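You operate a simulated robot arm through the tools that you are given. There is no shell and no other tool.

You are at the controls of a simulated robot arm. One attempt, no reset.

JOB
Put things in order on the top of the beige drawer chest. At the end: the white grease tub stands where the felt pad stood; the white bottle (marked "WATER") from the top of the beige drawer chest stands where the grey black weight stood; the felt pad stands on top of the orange bundle; the grey black weight stands where the white grease tub stood; whatever was shut is shut again. Leave all else as you found it, and nothing knocked over.

The check looks at the end state, three seconds after you hand in, the way a careful person would. Anything else that was tipped, shoved, dropped, spilled or broken makes it a failure.

ROBOT AND FRAMES
A 7-joint arm with a two-finger parallel gripper, fixed in place. Base frame: the origin is on the floor under the middle of its stand, x ahead of it, y to its left, z up; the work surface is at about z = 900. Readings come in mm, degrees, newtons and seconds.
With the tool pointing down near the work surface it reaches from about 240 to 680 mm from the base axis. Its first joint turns from -66.0 to 66.0 degrees. Payload 2.4 kg.
The tool frame sits at the grasp point between the pads (the TCP): z along the fingers, y along the line on which they close. The tips reach 30 mm beyond it. The gripper opens to 94 mm. The fingers are 28 mm wide and 10 mm thick; the gripper's body (50 by 96 mm) begins 55 mm behind the TCP.
Orientation is that of the tool frame in the base frame, as [roll, pitch, yaw] about the fixed x, y, z axes, in that order (R = Rz(yaw) Ry(pitch) Rx(roll)). With the fingers straight down and closing along the base's y, the tool's x points along the base's -x, its y along +y and its z along -z.

CONTROLS
- The arm moves only by the tool move_arm. Its argument "motion" is a list of rows, each an object of numbers (a shift or turn left out is 0, a gripper value left out holds the last): "rx", "ry", "rz": the turn, a rotation vector about the tool's x, y, z in degrees; "x", "y", "z": the shift along the tool's x, y, z in cm; "jaw": the finger opening in cm, from 0 to 9.4. In form: [{"rx": .., "ry": .., "rz": .., "x": .., "y": .., "z": .., "jaw": ..}, ...]. A call has 1 to 20 rows; each row shifts and turns the commanded pose from where the row before left it, along the tool's axes as they then stand. Rows are played at 5 a second. More than 50 mm and 8.6 degrees between two rows, or a gripper value outside its range, and nothing of the call is played. Where a pose cannot be reached the arm comes as near as it can. A force on the tool above 40 N (or 10 N above the force at the start of the call, whichever is more), or a blocked arm, ends the call early, and 0.2 s more pass. The fingers move at their own pace (about 153 mm/s each) and stop on an object; they squeeze with about 22 N. The grip force told is the motor's: it shows also when the fingers shut on nothing. Time passes only in rows, and 0.2 s behind the last, so rows that do not move let the fingers close. It gives the time, the measured TCP pose, the force on the tool (base axes), the opening and the grip force at its end, in the units of the frame above (readings bear some noise), with the torque about the TCP (base axes, N m) and any sound that the robot's microphone picked up.
- Cameras (640 x 400 px; columns grow to the right, rows downward): "scene" is fixed at [46.7, 483.3, 1439]; the picture's right is [-0.64, -0.77, 0.00], its down [-0.47, 0.40, -0.79] and it looks along [0.60, -0.50, -0.62] (base axes); focal length 327 px, centre (320, 200). "wrist" rides on the gripper at [76, 14, -102] in the tool frame; the picture's right is [-0.18, 0.98, 0.00], its down [-0.75, -0.14, -0.64] and it looks along [-0.63, -0.12, 0.77] (tool axes); focal length 243 px, centre (320, 200). There is no depth. A picture from a camera that has moved, and an enlarged one, comes with that camera's place and axes in the base frame and with its lens.
- grab_frame(camera): a new picture of that camera. No time passes.
- zoom(camera, box): a new picture of the part [left, top, right, bottom] of that camera's present view, enlarged. No time passes.
- hand_in(): hands the job in; it is judged then, once.

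Nothing tells you positions but the pictures and the camera data. Unless the task says otherwise, let go and move clear before handing in.

The tools are called after ">>>" as name(argument=value, ...) on one line, values as JSON. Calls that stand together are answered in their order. move_arm: Moves the arm, as the interface text tells. Its arguments: {"type":"object","properties":{"motion":{"type":"array"}},"required":["motion"]} The other tools are called the same way: grab_frame (camera) takes a picture; zoom (camera, box) takes an enlarged picture of a part of a camera's view; hand_in () hands the job in.

At the start:

```text
time_s: 0.0
tcp_pos: [266.6, 202.2, 1236.2]
tool_rot: [-180.0, 0.0, 180.0]
force: [-0.6, 0.5, 1.2]
ft_torque: [0.0, 0.0, 0.0]
gripper_width: 93.7
grasp_force: 0.2
```

scene: 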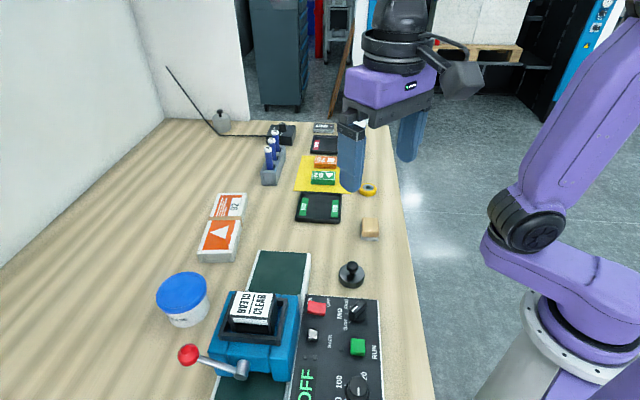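
wrist: 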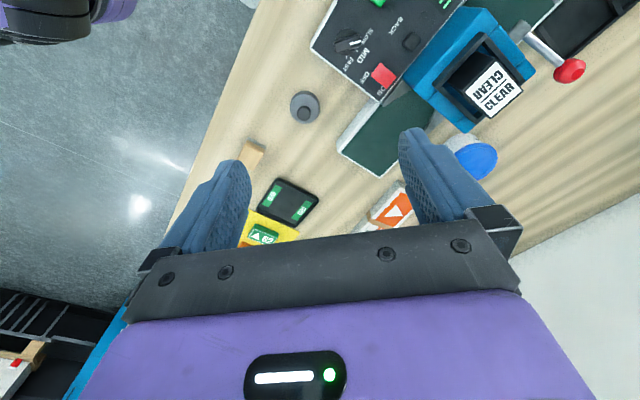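

I see a bench with a clamp, control panel, labelled blocks, a blue-lidded tub and a small black weight; the beige drawer chest is not obvious yet. I'll look closer at both views before moving anything.

>>> zoom(camera="scene", box=[140, 220, 440, 400])

>>> zoom(camera="scene", box=[190, 100, 420, 250])

>>> zoom(camera="wrist", box=[220, 0, 640, 260])

```text
2.13 times, centred on (290, 310) of scene
camera zoom: at [46.7, 483.3, 1439.0], right [-0.64, -0.77, 0.0], down [-0.47, 0.4, -0.79], along [0.6, -0.5, -0.62], focal length 697 px, centre (384, -35)
```

zoom: 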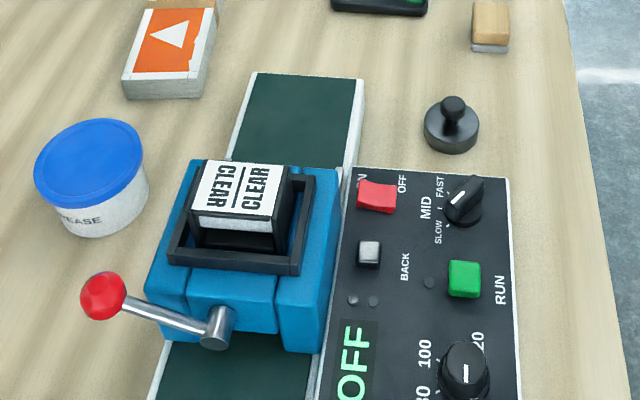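

```text
2.67 times, centred on (305, 175) of scene
camera zoom: at [46.7, 483.3, 1439.0], right [-0.64, -0.77, 0.0], down [-0.47, 0.4, -0.79], along [0.6, -0.5, -0.62], focal length 872 px, centre (360, 267)
```

zoom: 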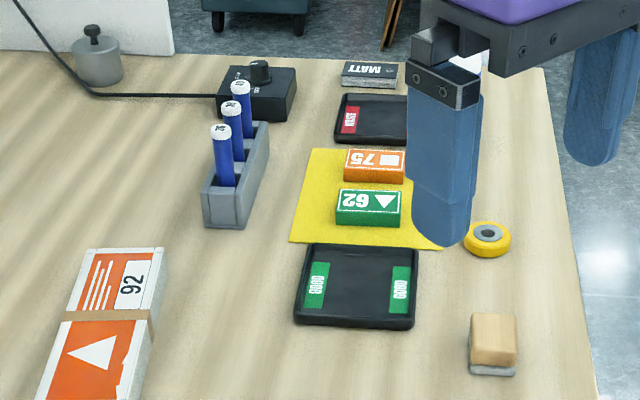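

```text
1.52 times, centred on (430, 130) of wrist
camera zoom: at [190.2, 216.0, 1338.6], right [0.18, 0.98, 0.0], down [0.75, -0.14, 0.64], along [0.63, -0.12, -0.77], focal length 370 px, centre (152, 307)
```

zoom: 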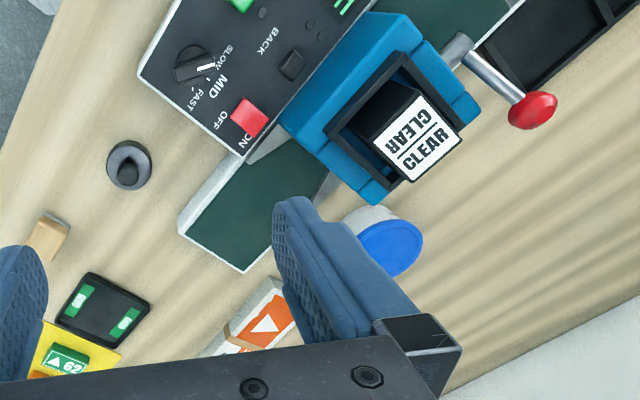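

The bench view shows the grease tub (~478,452), dark weight with knob (~325,173), wood-and-felt block (~401,34) and orange "92" bundle (~604,319), but no chest or WATER bottle. I'll turn the wrist camera towards the left (+y) to look for them, staying high.

>>> move_arm(motion=[{"rz": -8}, {"rz": -8}, {"rz": -8}, {"rz": -8}, {"rz": -8}, {"rz": -8}, {"rz": -8}, {"rz": -8}])

>>> grab_frame(camera="wrist")

>>> grab_frame(camera="scene")

```text
time_s: 1.8
tcp_pos: [266.8, 201.5, 1236.1]
tool_rot: [179.9, 0.0, -115.9]
force: [-0.3, 0.6, -0.2]
ft_torque: [0.0, -0.04, 0.03]
gripper_width: 93.9
grasp_force: 0.0
```

```text
taken
camera wrist: at [220.7, 139.4, 1338.5], right [-0.8, 0.59, 0.0], down [0.46, 0.62, 0.64], along [0.38, 0.52, -0.77], focal length 243 px, centre (320, 200)
```

wrist: 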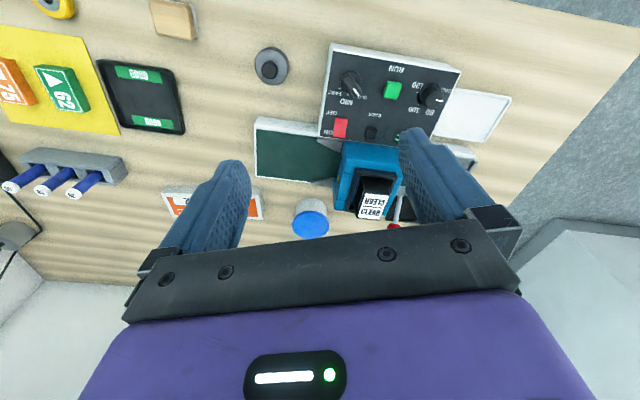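

```text
taken
```

scene: 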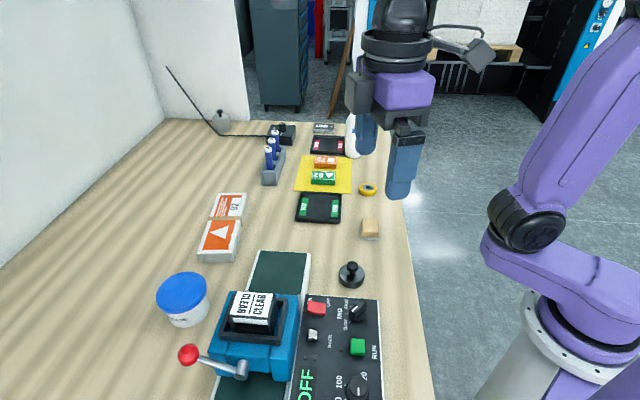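

The gripper's turn uncovered something white near scene (353,130), possibly the bottle; the bench seems to end left of the white tray. I'll zoom in there.

>>> zoom(camera="scene", box=[280, 90, 440, 190])

>>> zoom(camera="wrist", box=[400, 0, 640, 150])

```text
4.00 times, centred on (360, 140) of scene
camera zoom: at [46.7, 483.3, 1439.0], right [-0.64, -0.77, 0.0], down [-0.47, 0.4, -0.79], along [0.6, -0.5, -0.62], focal length 1307 px, centre (160, 440)
```

zoom: 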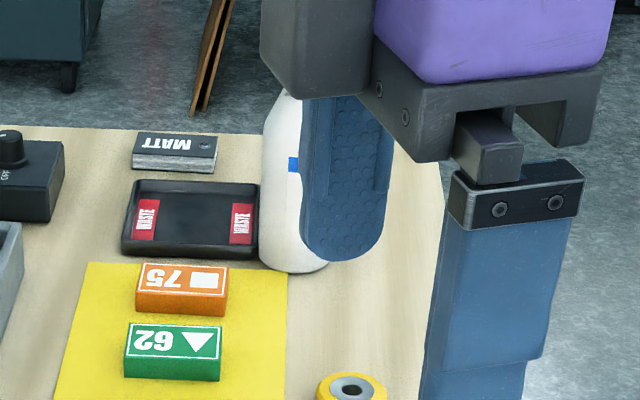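

```text
2.67 times, centred on (520, 75) of wrist
camera zoom: at [220.7, 139.4, 1338.5], right [-0.8, 0.59, 0.0], down [0.46, 0.62, 0.64], along [0.38, 0.52, -0.77], focal length 647 px, centre (-213, 533)
```

zoom: 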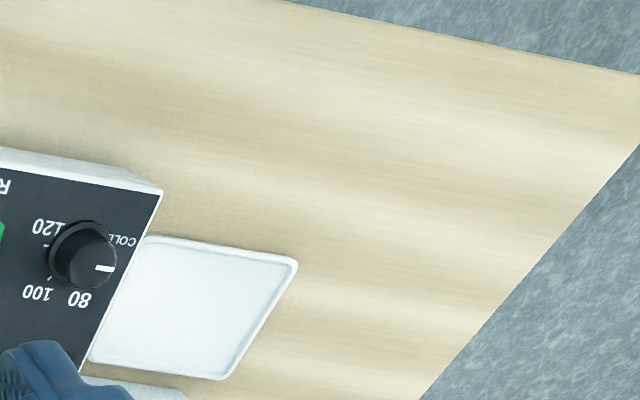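

A white bottle with a blue mark stands near (680,-185), behind the raised gripper. I'll now swing the camera back and to the right side to see the bottle and look for the chest there.

>>> move_arm(motion=[{"rz": 8}, {"rz": 8}, {"rz": 8}, {"rz": 8}, {"rz": 8}, {"rz": 8}, {"rz": 8}, {"rz": 8}, {"y": -4.5, "x": -1}, {"y": -4.5, "x": -1}, {"y": -4.5, "x": -1}, {"y": -4.5, "x": -1}, {"y": -4.5}, {"y": -4.5}])

>>> grab_frame(camera="wrist")

>>> grab_frame(camera="scene")

```text
time_s: 4.8
tcp_pos: [306.1, -68.1, 1237.2]
tool_rot: [179.9, 0.0, -180.0]
force: [0.5, 0.4, 0.8]
ft_torque: [0.03, -0.01, -0.02]
gripper_width: 94.1
grasp_force: 0.1
```

```text
taken
camera wrist: at [229.4, -53.3, 1339.1], right [0.18, 0.98, 0.0], down [0.75, -0.14, 0.64], along [0.63, -0.12, -0.77], focal length 243 px, centre (320, 200)
```

wrist: 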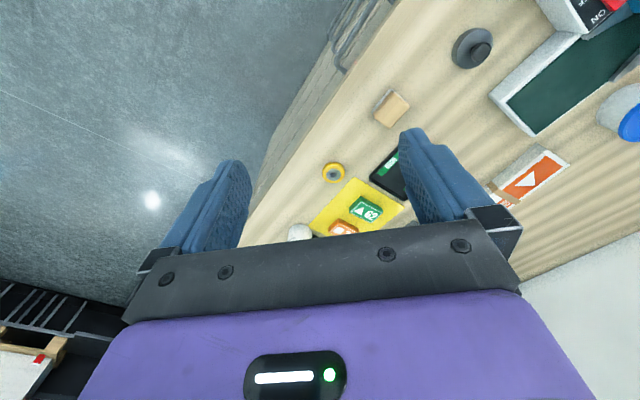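

```text
taken
```

scene: 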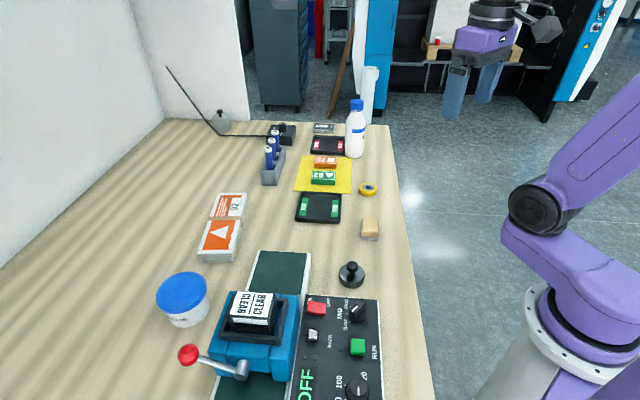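

The bench itself has drawer handles on its front, so it is the beige chest, and the white bottle with a blue cap stands at its far right. I'll zoom in on the bottle and other objects to measure them.

>>> zoom(camera="scene", box=[300, 90, 400, 170])

>>> zoom(camera="wrist", box=[260, 0, 420, 110])

>>> zoom(camera="scene", box=[320, 170, 420, 300])

>>> zoom(camera="scene", box=[140, 180, 270, 340])

```text
5.00 times, centred on (350, 130) of scene
camera zoom: at [46.7, 483.3, 1439.0], right [-0.64, -0.77, 0.0], down [-0.47, 0.4, -0.79], along [0.6, -0.5, -0.62], focal length 1634 px, centre (170, 550)
```

zoom: 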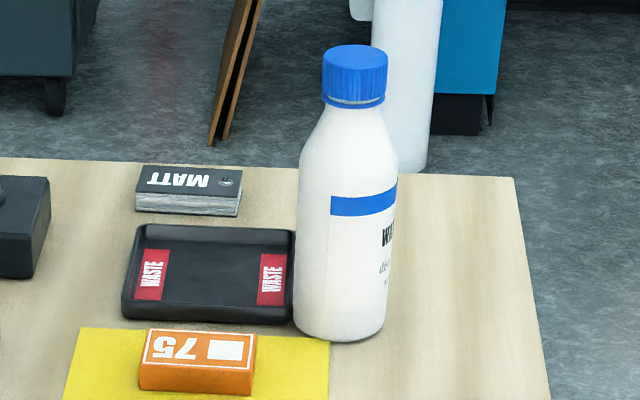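

```text
3.64 times, centred on (340, 55) of wrist
camera zoom: at [229.4, -53.3, 1339.1], right [0.18, 0.98, 0.0], down [0.75, -0.14, 0.64], along [0.63, -0.12, -0.77], focal length 882 px, centre (247, 727)
```

zoom: 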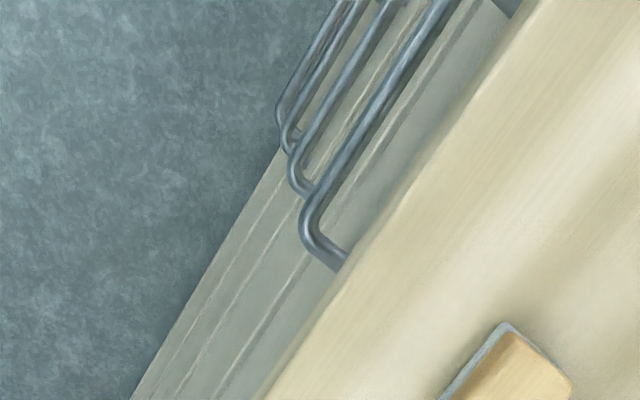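

```text
3.08 times, centred on (370, 235) of scene
camera zoom: at [46.7, 483.3, 1439.0], right [-0.64, -0.77, 0.0], down [-0.47, 0.4, -0.79], along [0.6, -0.5, -0.62], focal length 1006 px, centre (166, 92)
```

zoom: 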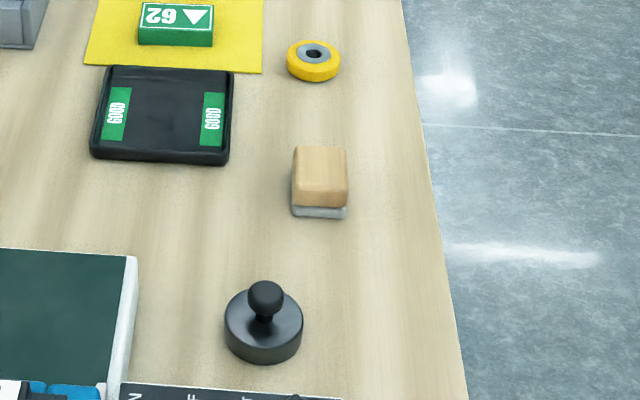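

```text
2.50 times, centred on (205, 260) of scene
camera zoom: at [46.7, 483.3, 1439.0], right [-0.64, -0.77, 0.0], down [-0.47, 0.4, -0.79], along [0.6, -0.5, -0.62], focal length 817 px, centre (608, 50)
```

zoom: 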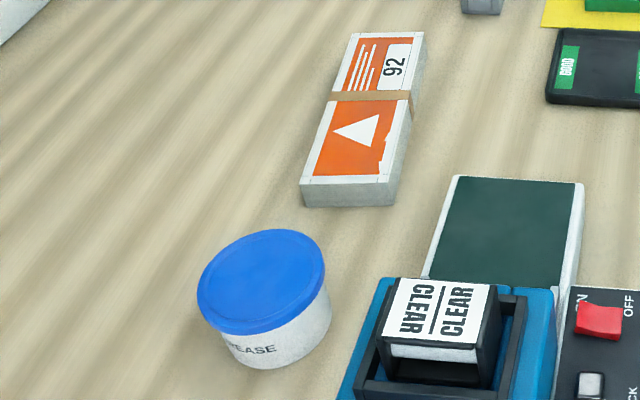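

The bottle reads "WATER" and stands on the chest at about (687,-193); the wood-on-felt block is the felt pad. I'll hover the wrist camera over the pad to measure it and its surroundings.

>>> move_arm(motion=[{"x": -2.4, "y": 2.55, "z": 2.2}, {"x": -2.4, "y": 2.55, "z": 2.2}, {"x": -2.4, "y": 2.55, "z": 2.2}, {"x": -2.4, "y": 2.55, "z": 2.2}, {"z": 2.5}, {"z": 2.5}])

>>> grab_frame(camera="wrist")

>>> grab_frame(camera="scene")

```text
time_s: 6.2
tcp_pos: [402.0, 34.1, 1097.1]
tool_rot: [-179.9, 0.0, 180.0]
force: [0.1, 0.3, -0.6]
ft_torque: [0.0, 0.01, 0.02]
gripper_width: 94.1
grasp_force: 0.0
```

```text
taken
camera wrist: at [325.6, 48.5, 1199.3], right [0.18, 0.98, 0.0], down [0.75, -0.14, 0.64], along [0.63, -0.12, -0.77], focal length 243 px, centre (320, 200)
```

wrist: 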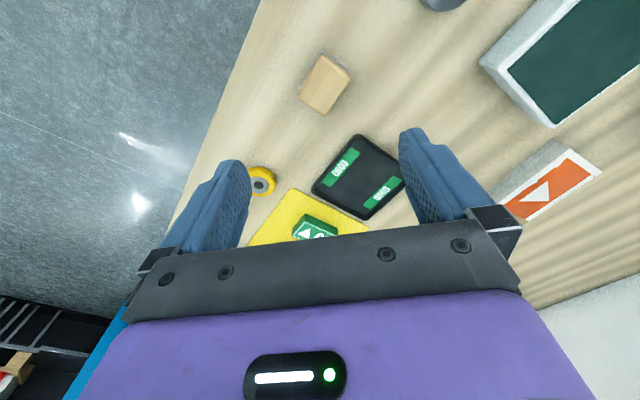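

```text
taken
```

scene: 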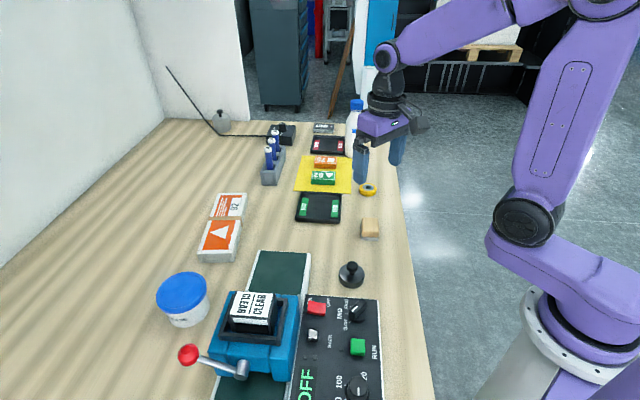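

The pad is near image (325,85) with the hand about 200 mm above the chest top. I'll zoom for its corners.

>>> zoom(camera="wrist", box=[260, 20, 420, 120])

>>> zoom(camera="wrist", box=[400, 0, 640, 150])

```text
4.00 times, centred on (340, 70) of wrist
camera zoom: at [325.6, 48.5, 1199.3], right [0.18, 0.98, 0.0], down [0.75, -0.14, 0.64], along [0.63, -0.12, -0.77], focal length 970 px, centre (240, 720)
```

zoom: 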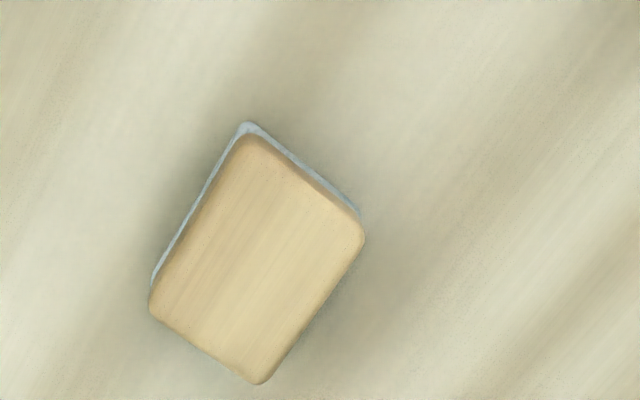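

```text
2.67 times, centred on (520, 75) of wrist
camera zoom: at [325.6, 48.5, 1199.3], right [0.18, 0.98, 0.0], down [0.75, -0.14, 0.64], along [0.63, -0.12, -0.77], focal length 647 px, centre (-213, 533)
```

zoom: 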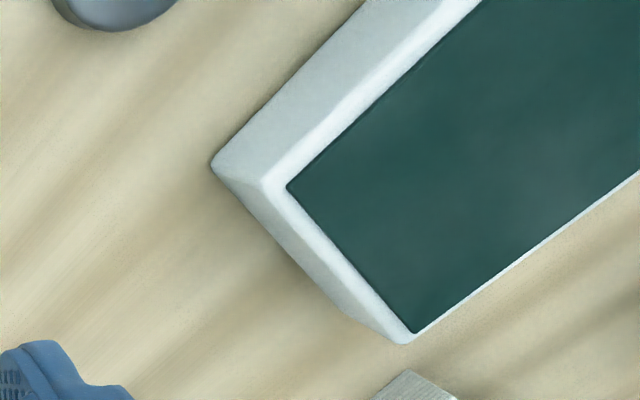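

The pad measures about 36×47 mm, centred near (397,39), turned 45° like the chest. I'll turn the hand 45° so it closes on the short side, narrow the jaws and come down partway to check alignment.

>>> move_arm(motion=[{"rz": 7.5, "jaw": 6.5}, {"rz": 7.5}, {"rz": 7.5}, {"rz": 7.5}, {"rz": 7.5}, {"rz": 7.5}, {"x": 0.7, "z": 3}, {"z": 4}, {"z": 4}, {"z": 1.5}])

>>> grab_frame(camera="wrist")

>>> zoom(camera="scene", box=[320, 150, 450, 250])

```text
time_s: 8.4
tcp_pos: [397.3, 39.0, 970.7]
tool_rot: [179.9, -0.1, 135.0]
force: [-0.5, -1.0, 0.9]
ft_torque: [0.02, 0.01, 0.02]
gripper_width: 65.2
grasp_force: 0.0
```

```text
taken
camera wrist: at [353.6, 102.9, 1073.8], right [0.83, 0.56, 0.0], down [0.43, -0.63, 0.64], along [0.36, -0.53, -0.77], focal length 243 px, centre (320, 200)
```

wrist: 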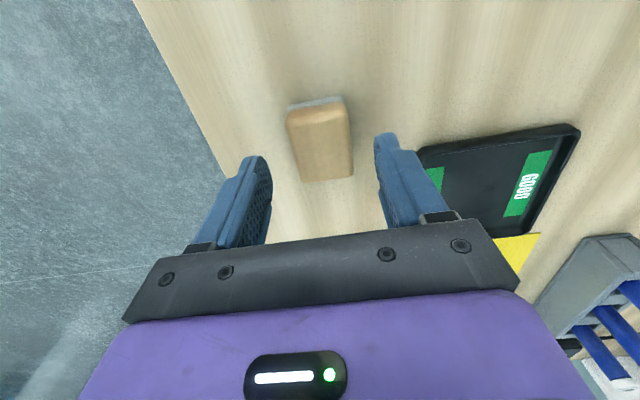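

```text
4.00 times, centred on (385, 200) of scene
camera zoom: at [46.7, 483.3, 1439.0], right [-0.64, -0.77, 0.0], down [-0.47, 0.4, -0.79], along [0.6, -0.5, -0.62], focal length 1307 px, centre (60, 200)
```

zoom: 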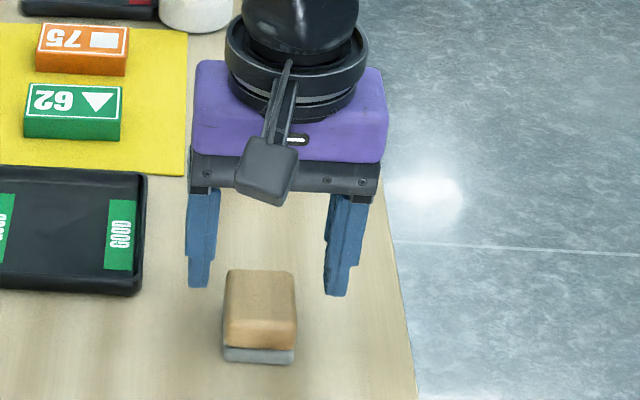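

The jaws straddle the pad well. I'll zoom once more to check its height and centring before going down.

>>> zoom(camera="wrist", box=[240, 80, 400, 200])

```text
3.33 times, centred on (320, 140) of wrist
camera zoom: at [353.6, 102.9, 1073.8], right [0.83, 0.56, 0.0], down [0.43, -0.63, 0.64], along [0.36, -0.53, -0.77], focal length 809 px, centre (320, 400)
```

zoom: 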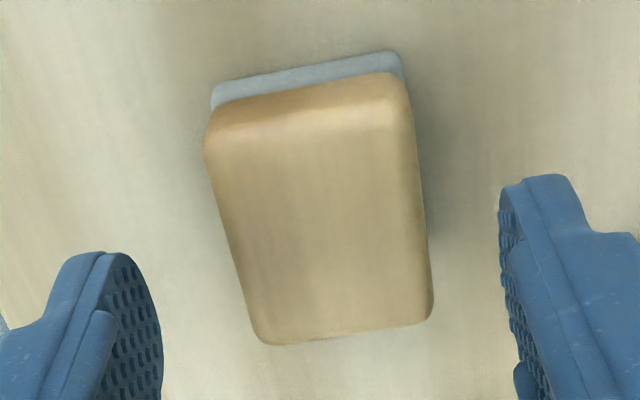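

The pad's top is at about z=930 and it is centred under the hand. I'll go down to z≈939 and close on the wood.

>>> move_arm(motion=[{"z": 1.6}, {"z": 1.5}, {}, {"jaw": 0}, {}, {}, {}])

>>> grab_frame(camera="wrist")

```text
time_s: 10.0
tcp_pos: [398.2, 37.9, 941.4]
tool_rot: [-179.9, -0.1, 135.0]
force: [0.2, -0.7, 0.2]
ft_torque: [0.02, -0.01, 0.01]
gripper_width: 39.2
grasp_force: 22.0
```

```text
taken
camera wrist: at [353.7, 101.9, 1043.9], right [0.83, 0.56, 0.0], down [0.43, -0.63, 0.64], along [0.36, -0.53, -0.77], focal length 243 px, centre (320, 200)
```

wrist: 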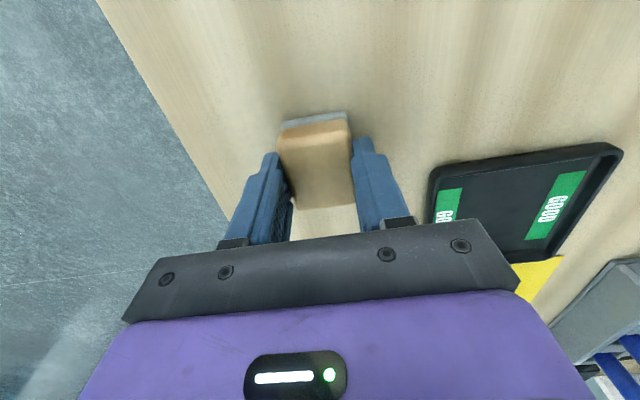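

The pad is gripped (39 mm). I'll lift it and carry it high towards the near half of the orange bundle.

>>> move_arm(motion=[{"z": -1}, {"z": -3}, {"z": -4}, {"z": -4}, {"z": -4}, {"x": 0.75, "y": 4.21}, {"x": 0.75, "y": 4.21}, {"x": 0.75, "y": 4.21}, {"x": 0.75, "y": 4.21}, {"x": 0.75, "y": 4.21}, {"x": 0.75, "y": 4.21}, {"x": 0.75, "y": 4.21}, {"x": 0.75, "y": 4.21}, {"rz": -8}, {}])

>>> grab_frame(camera="wrist")

>>> grab_frame(camera="scene")

```text
time_s: 13.2
tcp_pos: [587.2, 310.9, 1103.3]
tool_rot: [-180.0, 0.0, 143.0]
force: [-0.4, -0.1, -0.3]
ft_torque: [-0.03, 0.0, -0.02]
gripper_width: 39.2
grasp_force: 22.1
out of reach, approached as far as the arm can: row 13
```

```text
taken
camera wrist: at [534.9, 367.1, 1205.3], right [0.74, 0.67, 0.0], down [0.52, -0.57, 0.64], along [0.43, -0.47, -0.77], focal length 243 px, centre (320, 200)
```

wrist: 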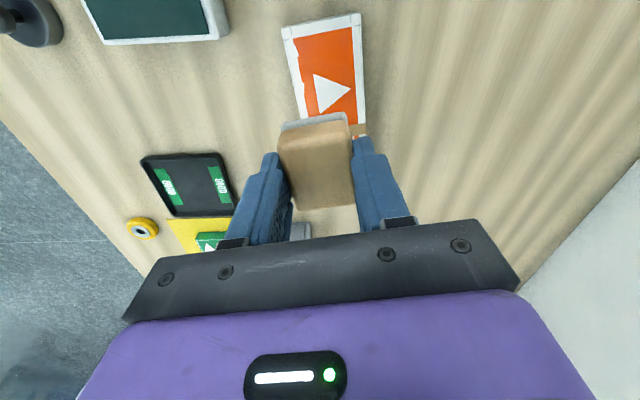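

```text
taken
```

scene: 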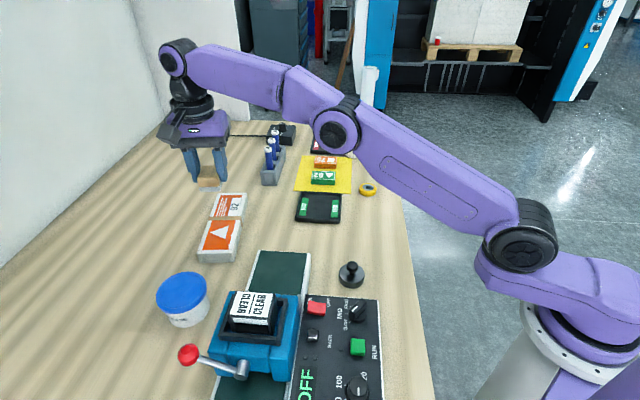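

The arm is near its reach limit here, stopping at (587,311) with the near half of the bundle below and about 12 mm off to one side. Reach grows lower down, so I'll descend partway and re-measure.

>>> move_arm(motion=[{"z": 3}, {"z": 3}, {"z": 3}, {}])

>>> grab_frame(camera="wrist")

```text
time_s: 14.2
tcp_pos: [587.1, 309.3, 1010.8]
tool_rot: [179.9, 0.0, 143.1]
force: [0.7, -0.8, -0.9]
ft_torque: [0.0, 0.01, 0.01]
gripper_width: 39.4
grasp_force: 21.7
```

```text
taken
camera wrist: at [534.0, 366.6, 1114.2], right [0.74, 0.67, 0.0], down [0.52, -0.57, 0.64], along [0.43, -0.47, -0.77], focal length 243 px, centre (320, 200)
```

wrist: 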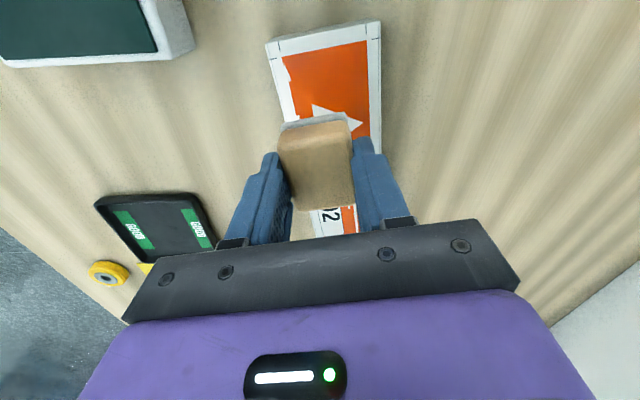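

The bundle's centreline is 12 mm to the jaw's +y side. I'll shift there and go down to just above the bundle's top.

>>> move_arm(motion=[{"y": 1.2, "x": 0.3}, {"z": 1.5}, {"z": 1.5}, {"z": 0.5}, {}])

>>> zoom(camera="scene", box=[160, 130, 280, 270])

>>> grab_frame(camera="wrist")

```text
time_s: 15.4
tcp_pos: [590.9, 321.7, 975.9]
tool_rot: [179.9, 0.0, 142.9]
force: [-0.5, -0.7, -1.0]
ft_torque: [0.02, -0.02, 0.02]
gripper_width: 38.9
grasp_force: 21.8
```

```text
2.86 times, centred on (220, 200) of scene
camera zoom: at [46.7, 483.3, 1439.0], right [-0.64, -0.77, 0.0], down [-0.47, 0.4, -0.79], along [0.6, -0.5, -0.62], focal length 934 px, centre (606, 200)
```

zoom: 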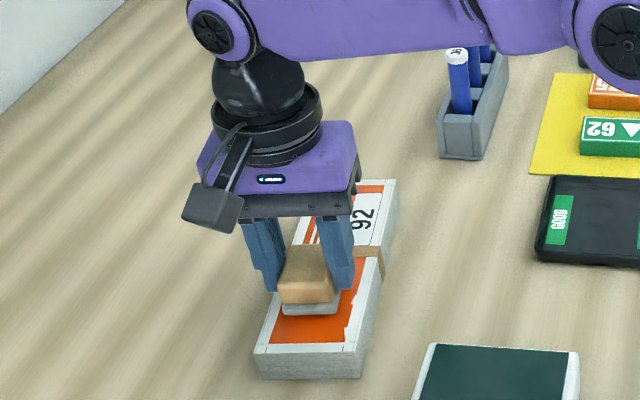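

```text
taken
camera wrist: at [538.3, 379.0, 1078.7], right [0.74, 0.67, 0.0], down [0.52, -0.57, 0.64], along [0.43, -0.47, -0.77], focal length 243 px, centre (320, 200)
```

wrist: 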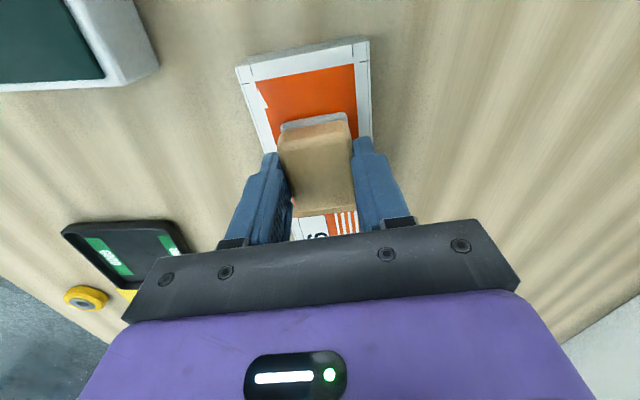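

The pad hovers over the bundle's near half, well centred. I'll lower in small steps and watch the force.

>>> move_arm(motion=[{"z": 0.2}, {"z": 0.2}, {"z": 0.2}, {}])

```text
time_s: 16.4
tcp_pos: [592.0, 322.3, 970.8]
tool_rot: [180.0, 0.1, 143.0]
force: [-0.1, 0.0, 0.3]
ft_torque: [0.03, -0.02, 0.05]
gripper_width: 39.4
grasp_force: 21.6
```

>>> move_arm(motion=[{"z": 0.15}, {"z": 0.15}, {}])

>>> zoom(camera="scene", box=[190, 180, 270, 270])

```text
time_s: 17.2
tcp_pos: [593.0, 321.5, 972.2]
tool_rot: [179.7, 0.0, 143.1]
force: [-7.2, -2.6, 21.3]
ft_torque: [-0.18, 0.25, 0.0]
gripper_width: 39.4
grasp_force: 21.8
```

```text
4.44 times, centred on (230, 225) of scene
camera zoom: at [46.1, 482.9, 1439.2], right [-0.64, -0.77, 0.0], down [-0.47, 0.4, -0.79], along [0.6, -0.5, -0.62], focal length 1453 px, centre (720, 89)
```

zoom: 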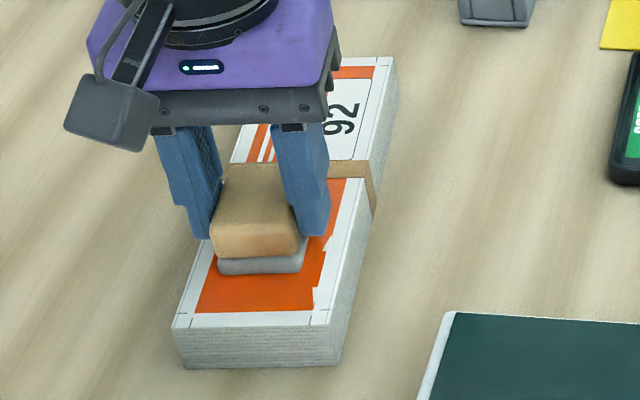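

Contact at 21 N; the pad is seated on the bundle. I'll ease off slightly, open, and rise clear.

>>> move_arm(motion=[{"z": -0.2}, {}, {"jaw": 6.0}, {}, {}, {"z": -2}, {"z": -4}, {"z": -4}])

>>> grab_frame(camera="wrist")

>>> zoom(camera="scene", box=[140, 150, 280, 270])

```text
time_s: 19.0
tcp_pos: [591.6, 323.4, 1069.6]
tool_rot: [179.9, 0.0, 143.0]
force: [0.0, 0.4, -0.5]
ft_torque: [-0.03, 0.03, 0.0]
gripper_width: 60.1
grasp_force: 0.1
```

```text
taken
camera wrist: at [538.3, 379.3, 1171.4], right [0.74, 0.67, 0.0], down [0.52, -0.57, 0.64], along [0.43, -0.47, -0.77], focal length 243 px, centre (320, 200)
```

wrist: 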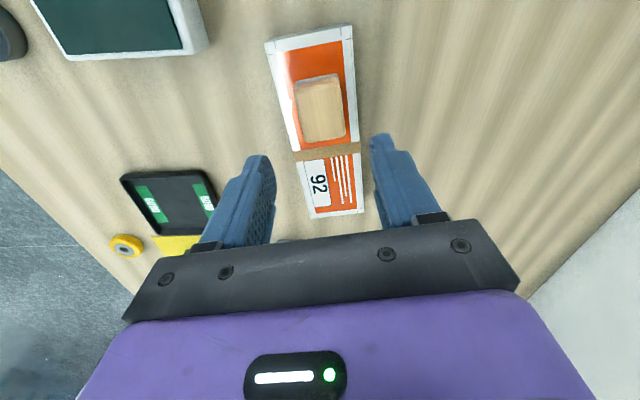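

```text
3.33 times, centred on (210, 210) of scene
camera zoom: at [46.7, 483.3, 1439.0], right [-0.64, -0.77, 0.0], down [-0.47, 0.4, -0.79], along [0.6, -0.5, -0.62], focal length 1090 px, centre (687, 167)
```

zoom: 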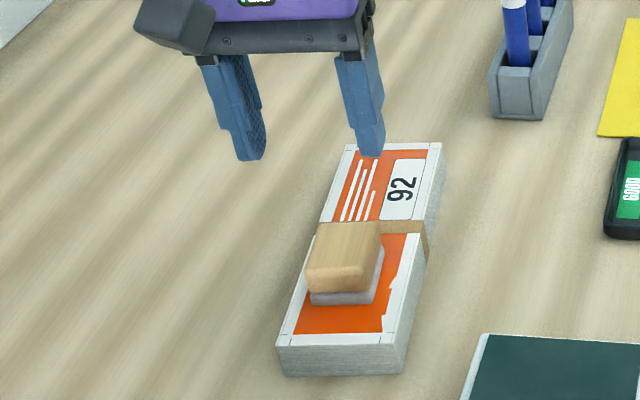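

The felt pad rests squarely on the bundle. Next is the grease tub: I'll go to a high hover over about (478,452) with the jaws opening fully.

>>> move_arm(motion=[{"z": -4, "jaw": 9.4}, {"z": -4}, {"x": 4.2, "y": 0.86}, {"x": 4.2, "y": 0.86}, {"x": 4.2, "y": 0.86}, {"x": 4.2, "y": 0.86}, {}])

>>> grab_frame(camera="wrist")

>>> grab_frame(camera="scene")

```text
time_s: 20.6
tcp_pos: [466.3, 444.3, 1115.9]
tool_rot: [180.0, 0.0, 143.0]
force: [-0.4, -1.0, 0.9]
ft_torque: [-0.01, 0.03, -0.04]
gripper_width: 93.6
grasp_force: 0.1
out of reach, approached as far as the arm can: row 1, 2
```

```text
taken
camera wrist: at [413.7, 500.9, 1217.8], right [0.74, 0.67, 0.0], down [0.52, -0.57, 0.64], along [0.43, -0.47, -0.77], focal length 243 px, centre (320, 200)
```

wrist: 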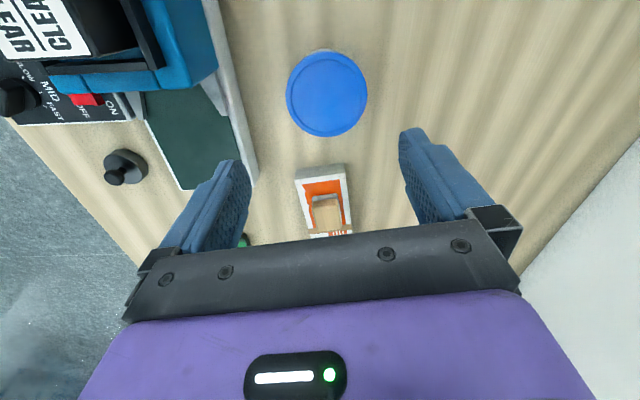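

```text
taken
```

scene: 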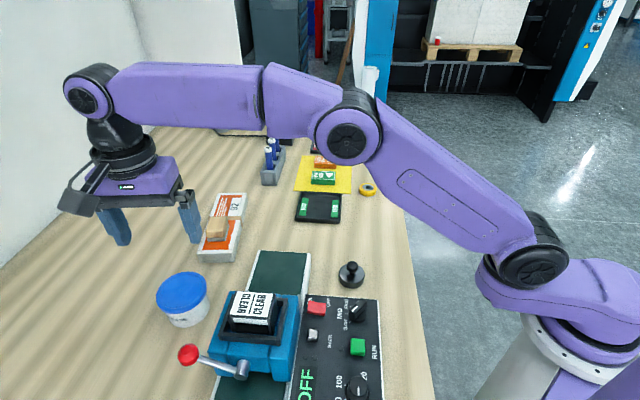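

The tub's lid is about 83 mm across, centred close under the hand near (471,448), lid top near z≈957. I'll shift 7 mm and descend to just above the lid, then re-measure since the jaw clearance is only ~5 mm a side.

>>> move_arm(motion=[{"y": 0.68}, {"z": 3.5}, {"z": 3.5}, {"z": 3}, {}])

>>> grab_frame(camera="wrist")

>>> zoom(camera="scene", box=[120, 220, 260, 360])

```text
time_s: 21.8
tcp_pos: [469.7, 448.8, 1014.2]
tool_rot: [180.0, 0.0, 143.1]
force: [-0.1, -0.1, -0.1]
ft_torque: [-0.04, 0.0, 0.01]
gripper_width: 94.4
grasp_force: 0.2
```

```text
taken
camera wrist: at [418.1, 506.4, 1117.2], right [0.74, 0.67, 0.0], down [0.52, -0.57, 0.64], along [0.43, -0.47, -0.77], focal length 243 px, centre (320, 200)
```

wrist: 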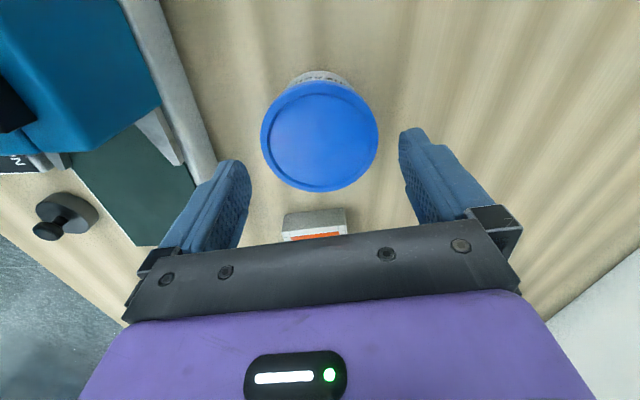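

```text
2.86 times, centred on (190, 290) of scene
camera zoom: at [46.7, 483.3, 1439.0], right [-0.64, -0.77, 0.0], down [-0.47, 0.4, -0.79], along [0.6, -0.5, -0.62], focal length 934 px, centre (691, -57)
```

zoom: 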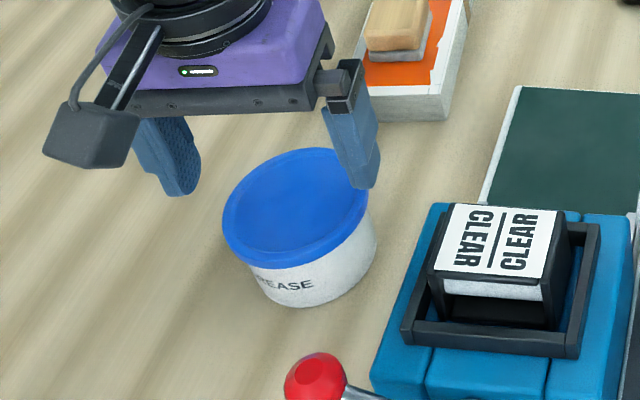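

The lid is centred between the fingers to within a millimetre. I'll go down to z≈948 with tips beside the tub, and then check before closing.

>>> move_arm(motion=[{"x": 0.2}, {"z": 1.5}, {"z": 1.5}, {"z": 1.5}, {"z": 1.5}, {"z": 0.5}, {}])

>>> grab_frame(camera="wrist")

>>> zoom(camera="scene", box=[120, 220, 260, 360])

```text
time_s: 23.4
tcp_pos: [469.6, 451.9, 949.1]
tool_rot: [-179.9, 0.0, 142.9]
force: [0.7, 0.1, -0.7]
ft_torque: [-0.02, -0.01, -0.02]
gripper_width: 94.3
grasp_force: 0.0
```

```text
taken
camera wrist: at [416.7, 508.1, 1053.4], right [0.74, 0.67, 0.0], down [0.52, -0.57, 0.64], along [0.43, -0.47, -0.77], focal length 243 px, centre (320, 200)
```

wrist: 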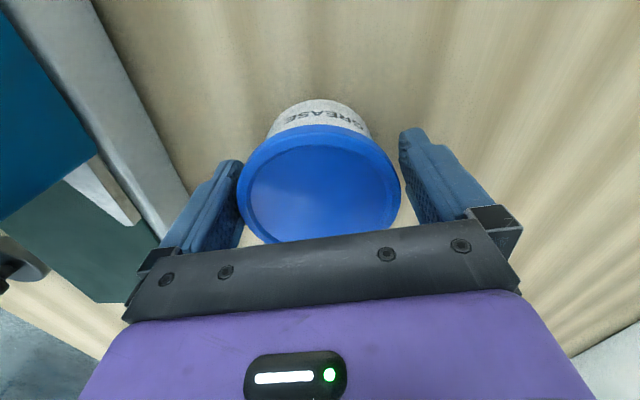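

```text
2.86 times, centred on (190, 290) of scene
camera zoom: at [46.7, 483.3, 1439.0], right [-0.64, -0.77, 0.0], down [-0.47, 0.4, -0.79], along [0.6, -0.5, -0.62], focal length 934 px, centre (691, -57)
```

zoom: 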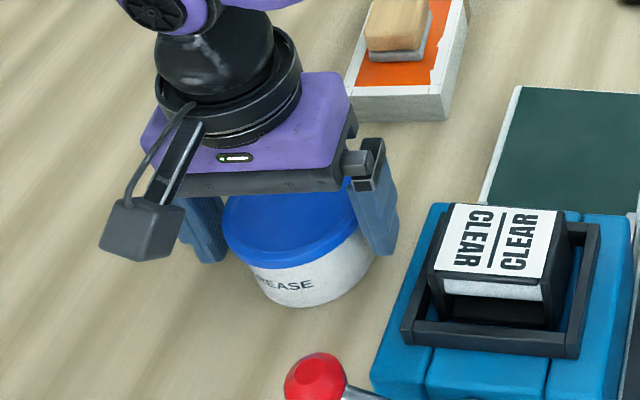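

The fingers straddle the tub evenly. I'll close on it and lift a little.

>>> move_arm(motion=[{"jaw": 0}, {}, {}, {}])

>>> grab_frame(camera="wrist")

```text
time_s: 24.4
tcp_pos: [469.7, 451.2, 950.7]
tool_rot: [179.9, 0.0, 143.0]
force: [-0.3, 0.3, -0.3]
ft_torque: [0.04, 0.01, 0.04]
gripper_width: 88.9
grasp_force: 21.8
```

```text
taken
camera wrist: at [416.7, 508.1, 1053.3], right [0.74, 0.67, 0.0], down [0.52, -0.57, 0.64], along [0.43, -0.47, -0.77], focal length 243 px, centre (320, 200)
```

wrist: 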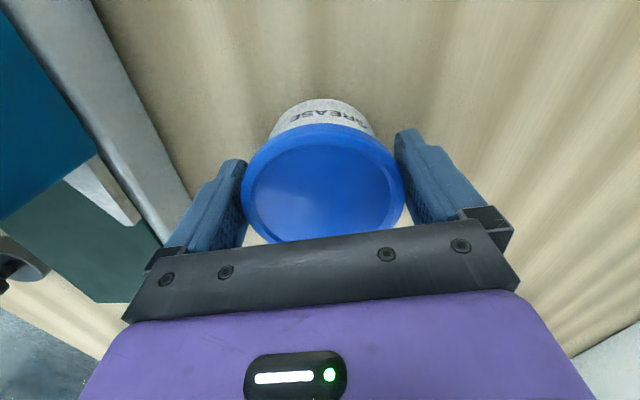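

Gripped at 89 mm. I'll lift it straight up clear of the clamp height, then carry it round the outside of the clamp towards the pad's old place.

>>> move_arm(motion=[{"z": -0.5}, {"z": -1}, {"z": -2}, {"z": -3}, {"z": -3}, {"z": -3}, {"z": -3}, {}])

>>> grab_frame(camera="scene")

>>> grab_frame(camera="wrist")

```text
time_s: 26.2
tcp_pos: [469.4, 451.1, 1104.8]
tool_rot: [-179.9, 0.0, 143.1]
force: [-0.2, 0.3, -2.4]
ft_torque: [0.02, 0.06, 0.0]
gripper_width: 89.3
grasp_force: 21.9
```

```text
taken
```

scene: 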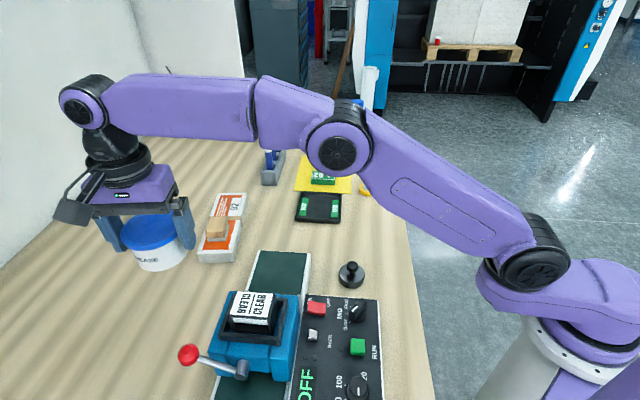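

```text
taken
camera wrist: at [417.4, 508.7, 1206.8], right [0.74, 0.67, 0.0], down [0.52, -0.57, 0.64], along [0.43, -0.47, -0.77], focal length 243 px, centre (320, 200)
```

wrist: 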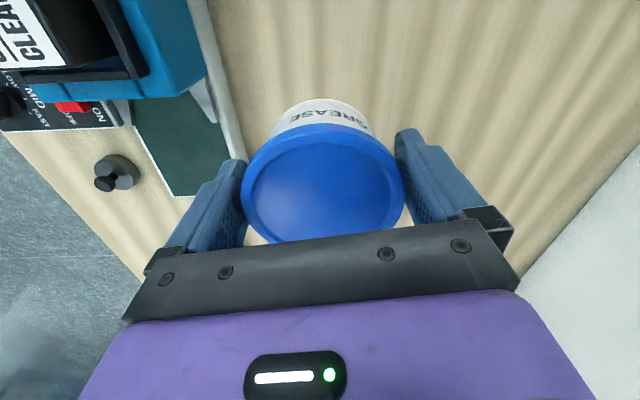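

The tub is held upright and light (about 2.4 N). I'll carry it to above (397,39).

>>> move_arm(motion=[{"x": -2.41, "y": -3.2}, {"x": -2.41, "y": -3.2}, {"x": -2.41, "y": -3.2}, {"x": -2.41, "y": -3.2}, {"x": -2.41, "y": -3.2}, {"x": -1.155, "y": -3.555}, {"x": -1.155, "y": -3.555}, {"x": -1.155, "y": -3.555}, {"x": -1.155, "y": -3.555}, {"x": -1.155, "y": -3.555}, {"x": -1.155, "y": -3.555}, {}])

>>> grab_frame(camera="scene")

>>> grab_frame(camera="wrist")

```text
time_s: 28.8
tcp_pos: [398.8, 39.0, 1105.1]
tool_rot: [180.0, 0.1, 143.0]
force: [-0.6, -0.1, -3.1]
ft_torque: [0.02, 0.02, 0.03]
gripper_width: 89.0
grasp_force: 22.1
```

```text
taken
```

scene: 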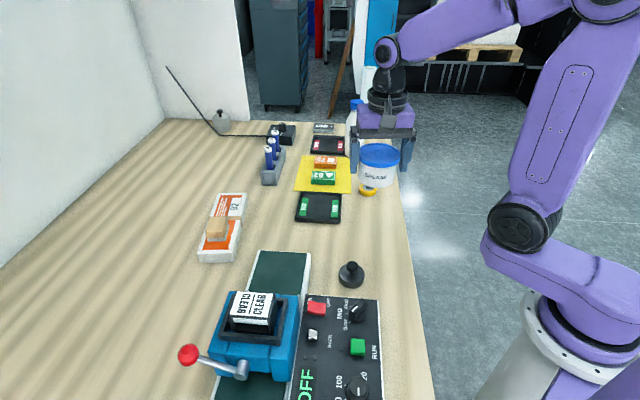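

```text
taken
camera wrist: at [345.0, 96.6, 1208.5], right [0.74, 0.67, 0.0], down [0.52, -0.57, 0.64], along [0.43, -0.47, -0.77], focal length 243 px, centre (320, 200)
```

wrist: 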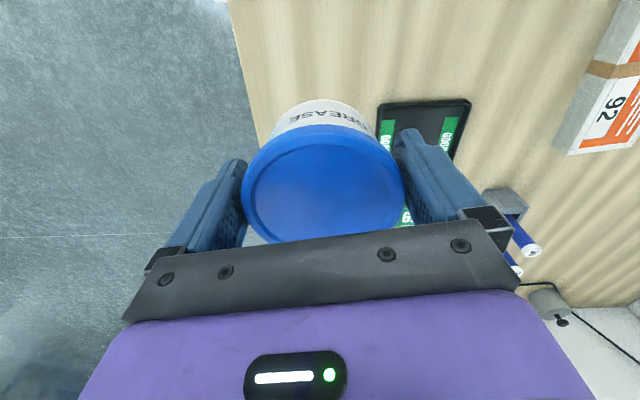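

The tub is over the pad's old place with the tray clear on the right. I'll descend to about 8 mm above the surface and check clearances.

>>> move_arm(motion=[{"x": 0.1, "z": 4}, {"z": 4}, {"z": 4}, {"z": 2.5}, {}])

>>> zoom(camera="scene", box=[290, 150, 430, 280])

>>> grab_frame(camera="wrist")

```text
time_s: 30.0
tcp_pos: [396.3, 40.2, 960.8]
tool_rot: [-180.0, 0.1, 143.0]
force: [0.1, -0.6, -2.7]
ft_torque: [0.02, 0.0, 0.0]
gripper_width: 89.0
grasp_force: 21.8
```

```text
3.08 times, centred on (360, 215) of scene
camera zoom: at [46.7, 483.3, 1439.0], right [-0.64, -0.77, 0.0], down [-0.47, 0.4, -0.79], along [0.6, -0.5, -0.62], focal length 1006 px, centre (197, 154)
```

zoom: 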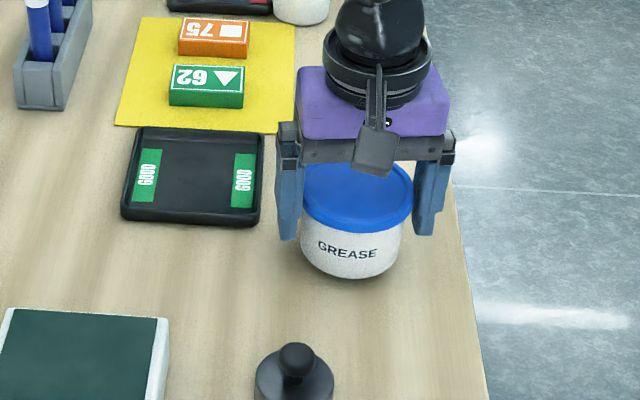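

```text
taken
camera wrist: at [343.8, 97.5, 1062.4], right [0.74, 0.67, 0.0], down [0.52, -0.57, 0.64], along [0.43, -0.47, -0.77], focal length 243 px, centre (320, 200)
```

wrist: 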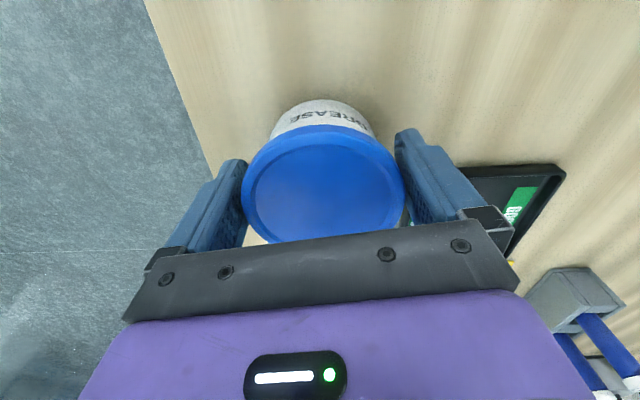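

The tub hangs about 10 mm over the target with good clearance all round. I'll lower it in small steps while watching the force.

>>> move_arm(motion=[{"z": 0.3}, {"z": 0.3}, {"z": 0.2}, {}])

```text
time_s: 31.0
tcp_pos: [396.0, 39.5, 953.2]
tool_rot: [180.0, 0.0, 143.0]
force: [0.0, 0.1, -2.4]
ft_torque: [0.02, 0.07, 0.01]
gripper_width: 89.1
grasp_force: 22.2
```

>>> move_arm(motion=[{"z": 0.15}, {"z": 0.15}, {}])

```text
time_s: 31.8
tcp_pos: [396.4, 39.7, 949.8]
tool_rot: [179.9, 0.0, 143.0]
force: [-5.8, 2.2, 20.5]
ft_torque: [-0.2, -0.19, -0.12]
gripper_width: 89.4
grasp_force: 21.5
```

The tub touches down. I'll ease off, open fully and rise straight up.

>>> move_arm(motion=[{"z": -0.15}, {}, {"jaw": 9.4}, {}, {}, {"z": -1.5}, {"z": -2}, {"z": -3}, {"z": -4}, {"z": -4}])

>>> zoom(camera="scene", box=[290, 150, 430, 300])

>>> grab_frame(camera="wrist")

```text
time_s: 34.0
tcp_pos: [395.0, 40.9, 1096.9]
tool_rot: [-180.0, 0.1, 143.0]
force: [-0.2, 0.1, -0.3]
ft_torque: [-0.03, -0.01, -0.02]
gripper_width: 94.1
grasp_force: 0.0
```

```text
2.67 times, centred on (360, 225) of scene
camera zoom: at [46.7, 483.3, 1439.0], right [-0.64, -0.77, 0.0], down [-0.47, 0.4, -0.79], along [0.6, -0.5, -0.62], focal length 872 px, centre (213, 133)
```

zoom: 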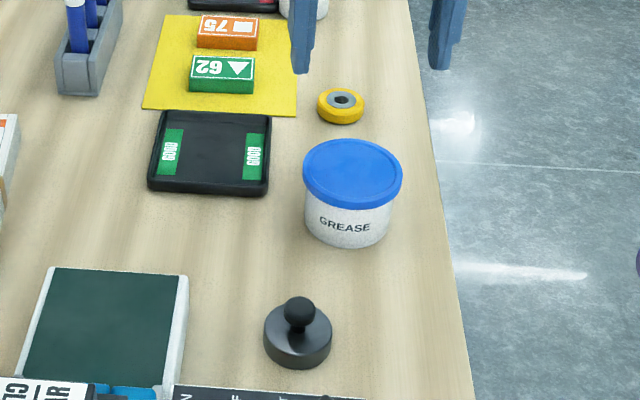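

```text
taken
camera wrist: at [342.7, 96.7, 1199.9], right [0.74, 0.67, 0.0], down [0.52, -0.57, 0.64], along [0.43, -0.47, -0.77], focal length 243 px, centre (320, 200)
```

wrist: 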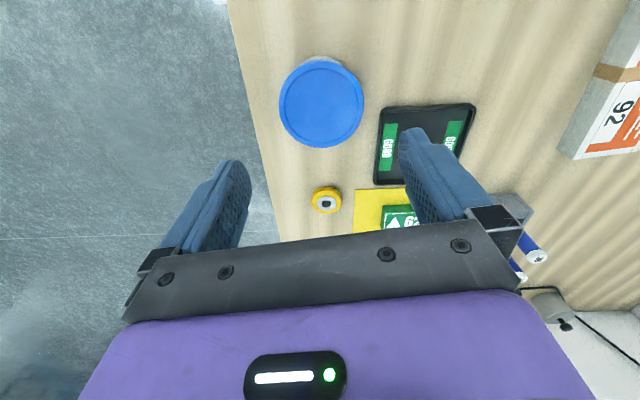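

The tub stands upright in the pad's place. Next I'll hover over the weight at about (325,173) to measure it.

>>> move_arm(motion=[{"x": 3.39, "y": 1.58, "z": -0.3}, {"x": 3.39, "y": 1.58}, {"x": 3.39, "y": 1.58}, {"x": 3.39, "y": 1.58}, {}])

>>> grab_frame(camera="wrist")

>>> grab_frame(camera="scene")

```text
time_s: 35.2
tcp_pos: [326.9, 170.2, 1100.5]
tool_rot: [-180.0, -0.1, 143.0]
force: [-0.2, -0.3, -0.2]
ft_torque: [0.01, -0.04, 0.01]
gripper_width: 94.0
grasp_force: 0.1
```

```text
taken
camera wrist: at [273.6, 227.6, 1203.0], right [0.74, 0.67, 0.0], down [0.52, -0.57, 0.64], along [0.43, -0.47, -0.77], focal length 243 px, centre (320, 200)
```

wrist: 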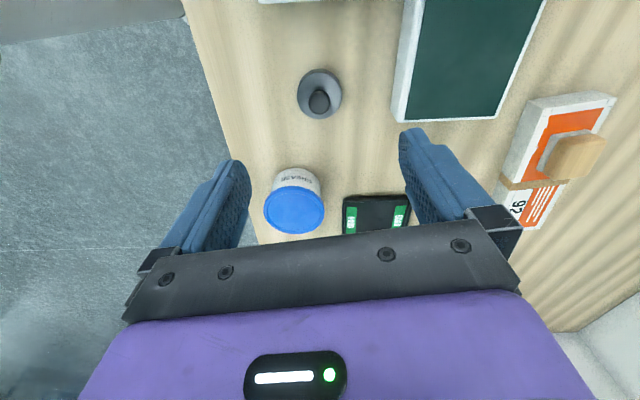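

```text
taken
```

scene: 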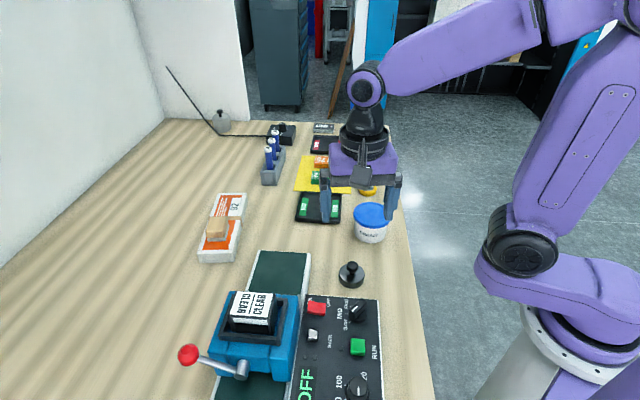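

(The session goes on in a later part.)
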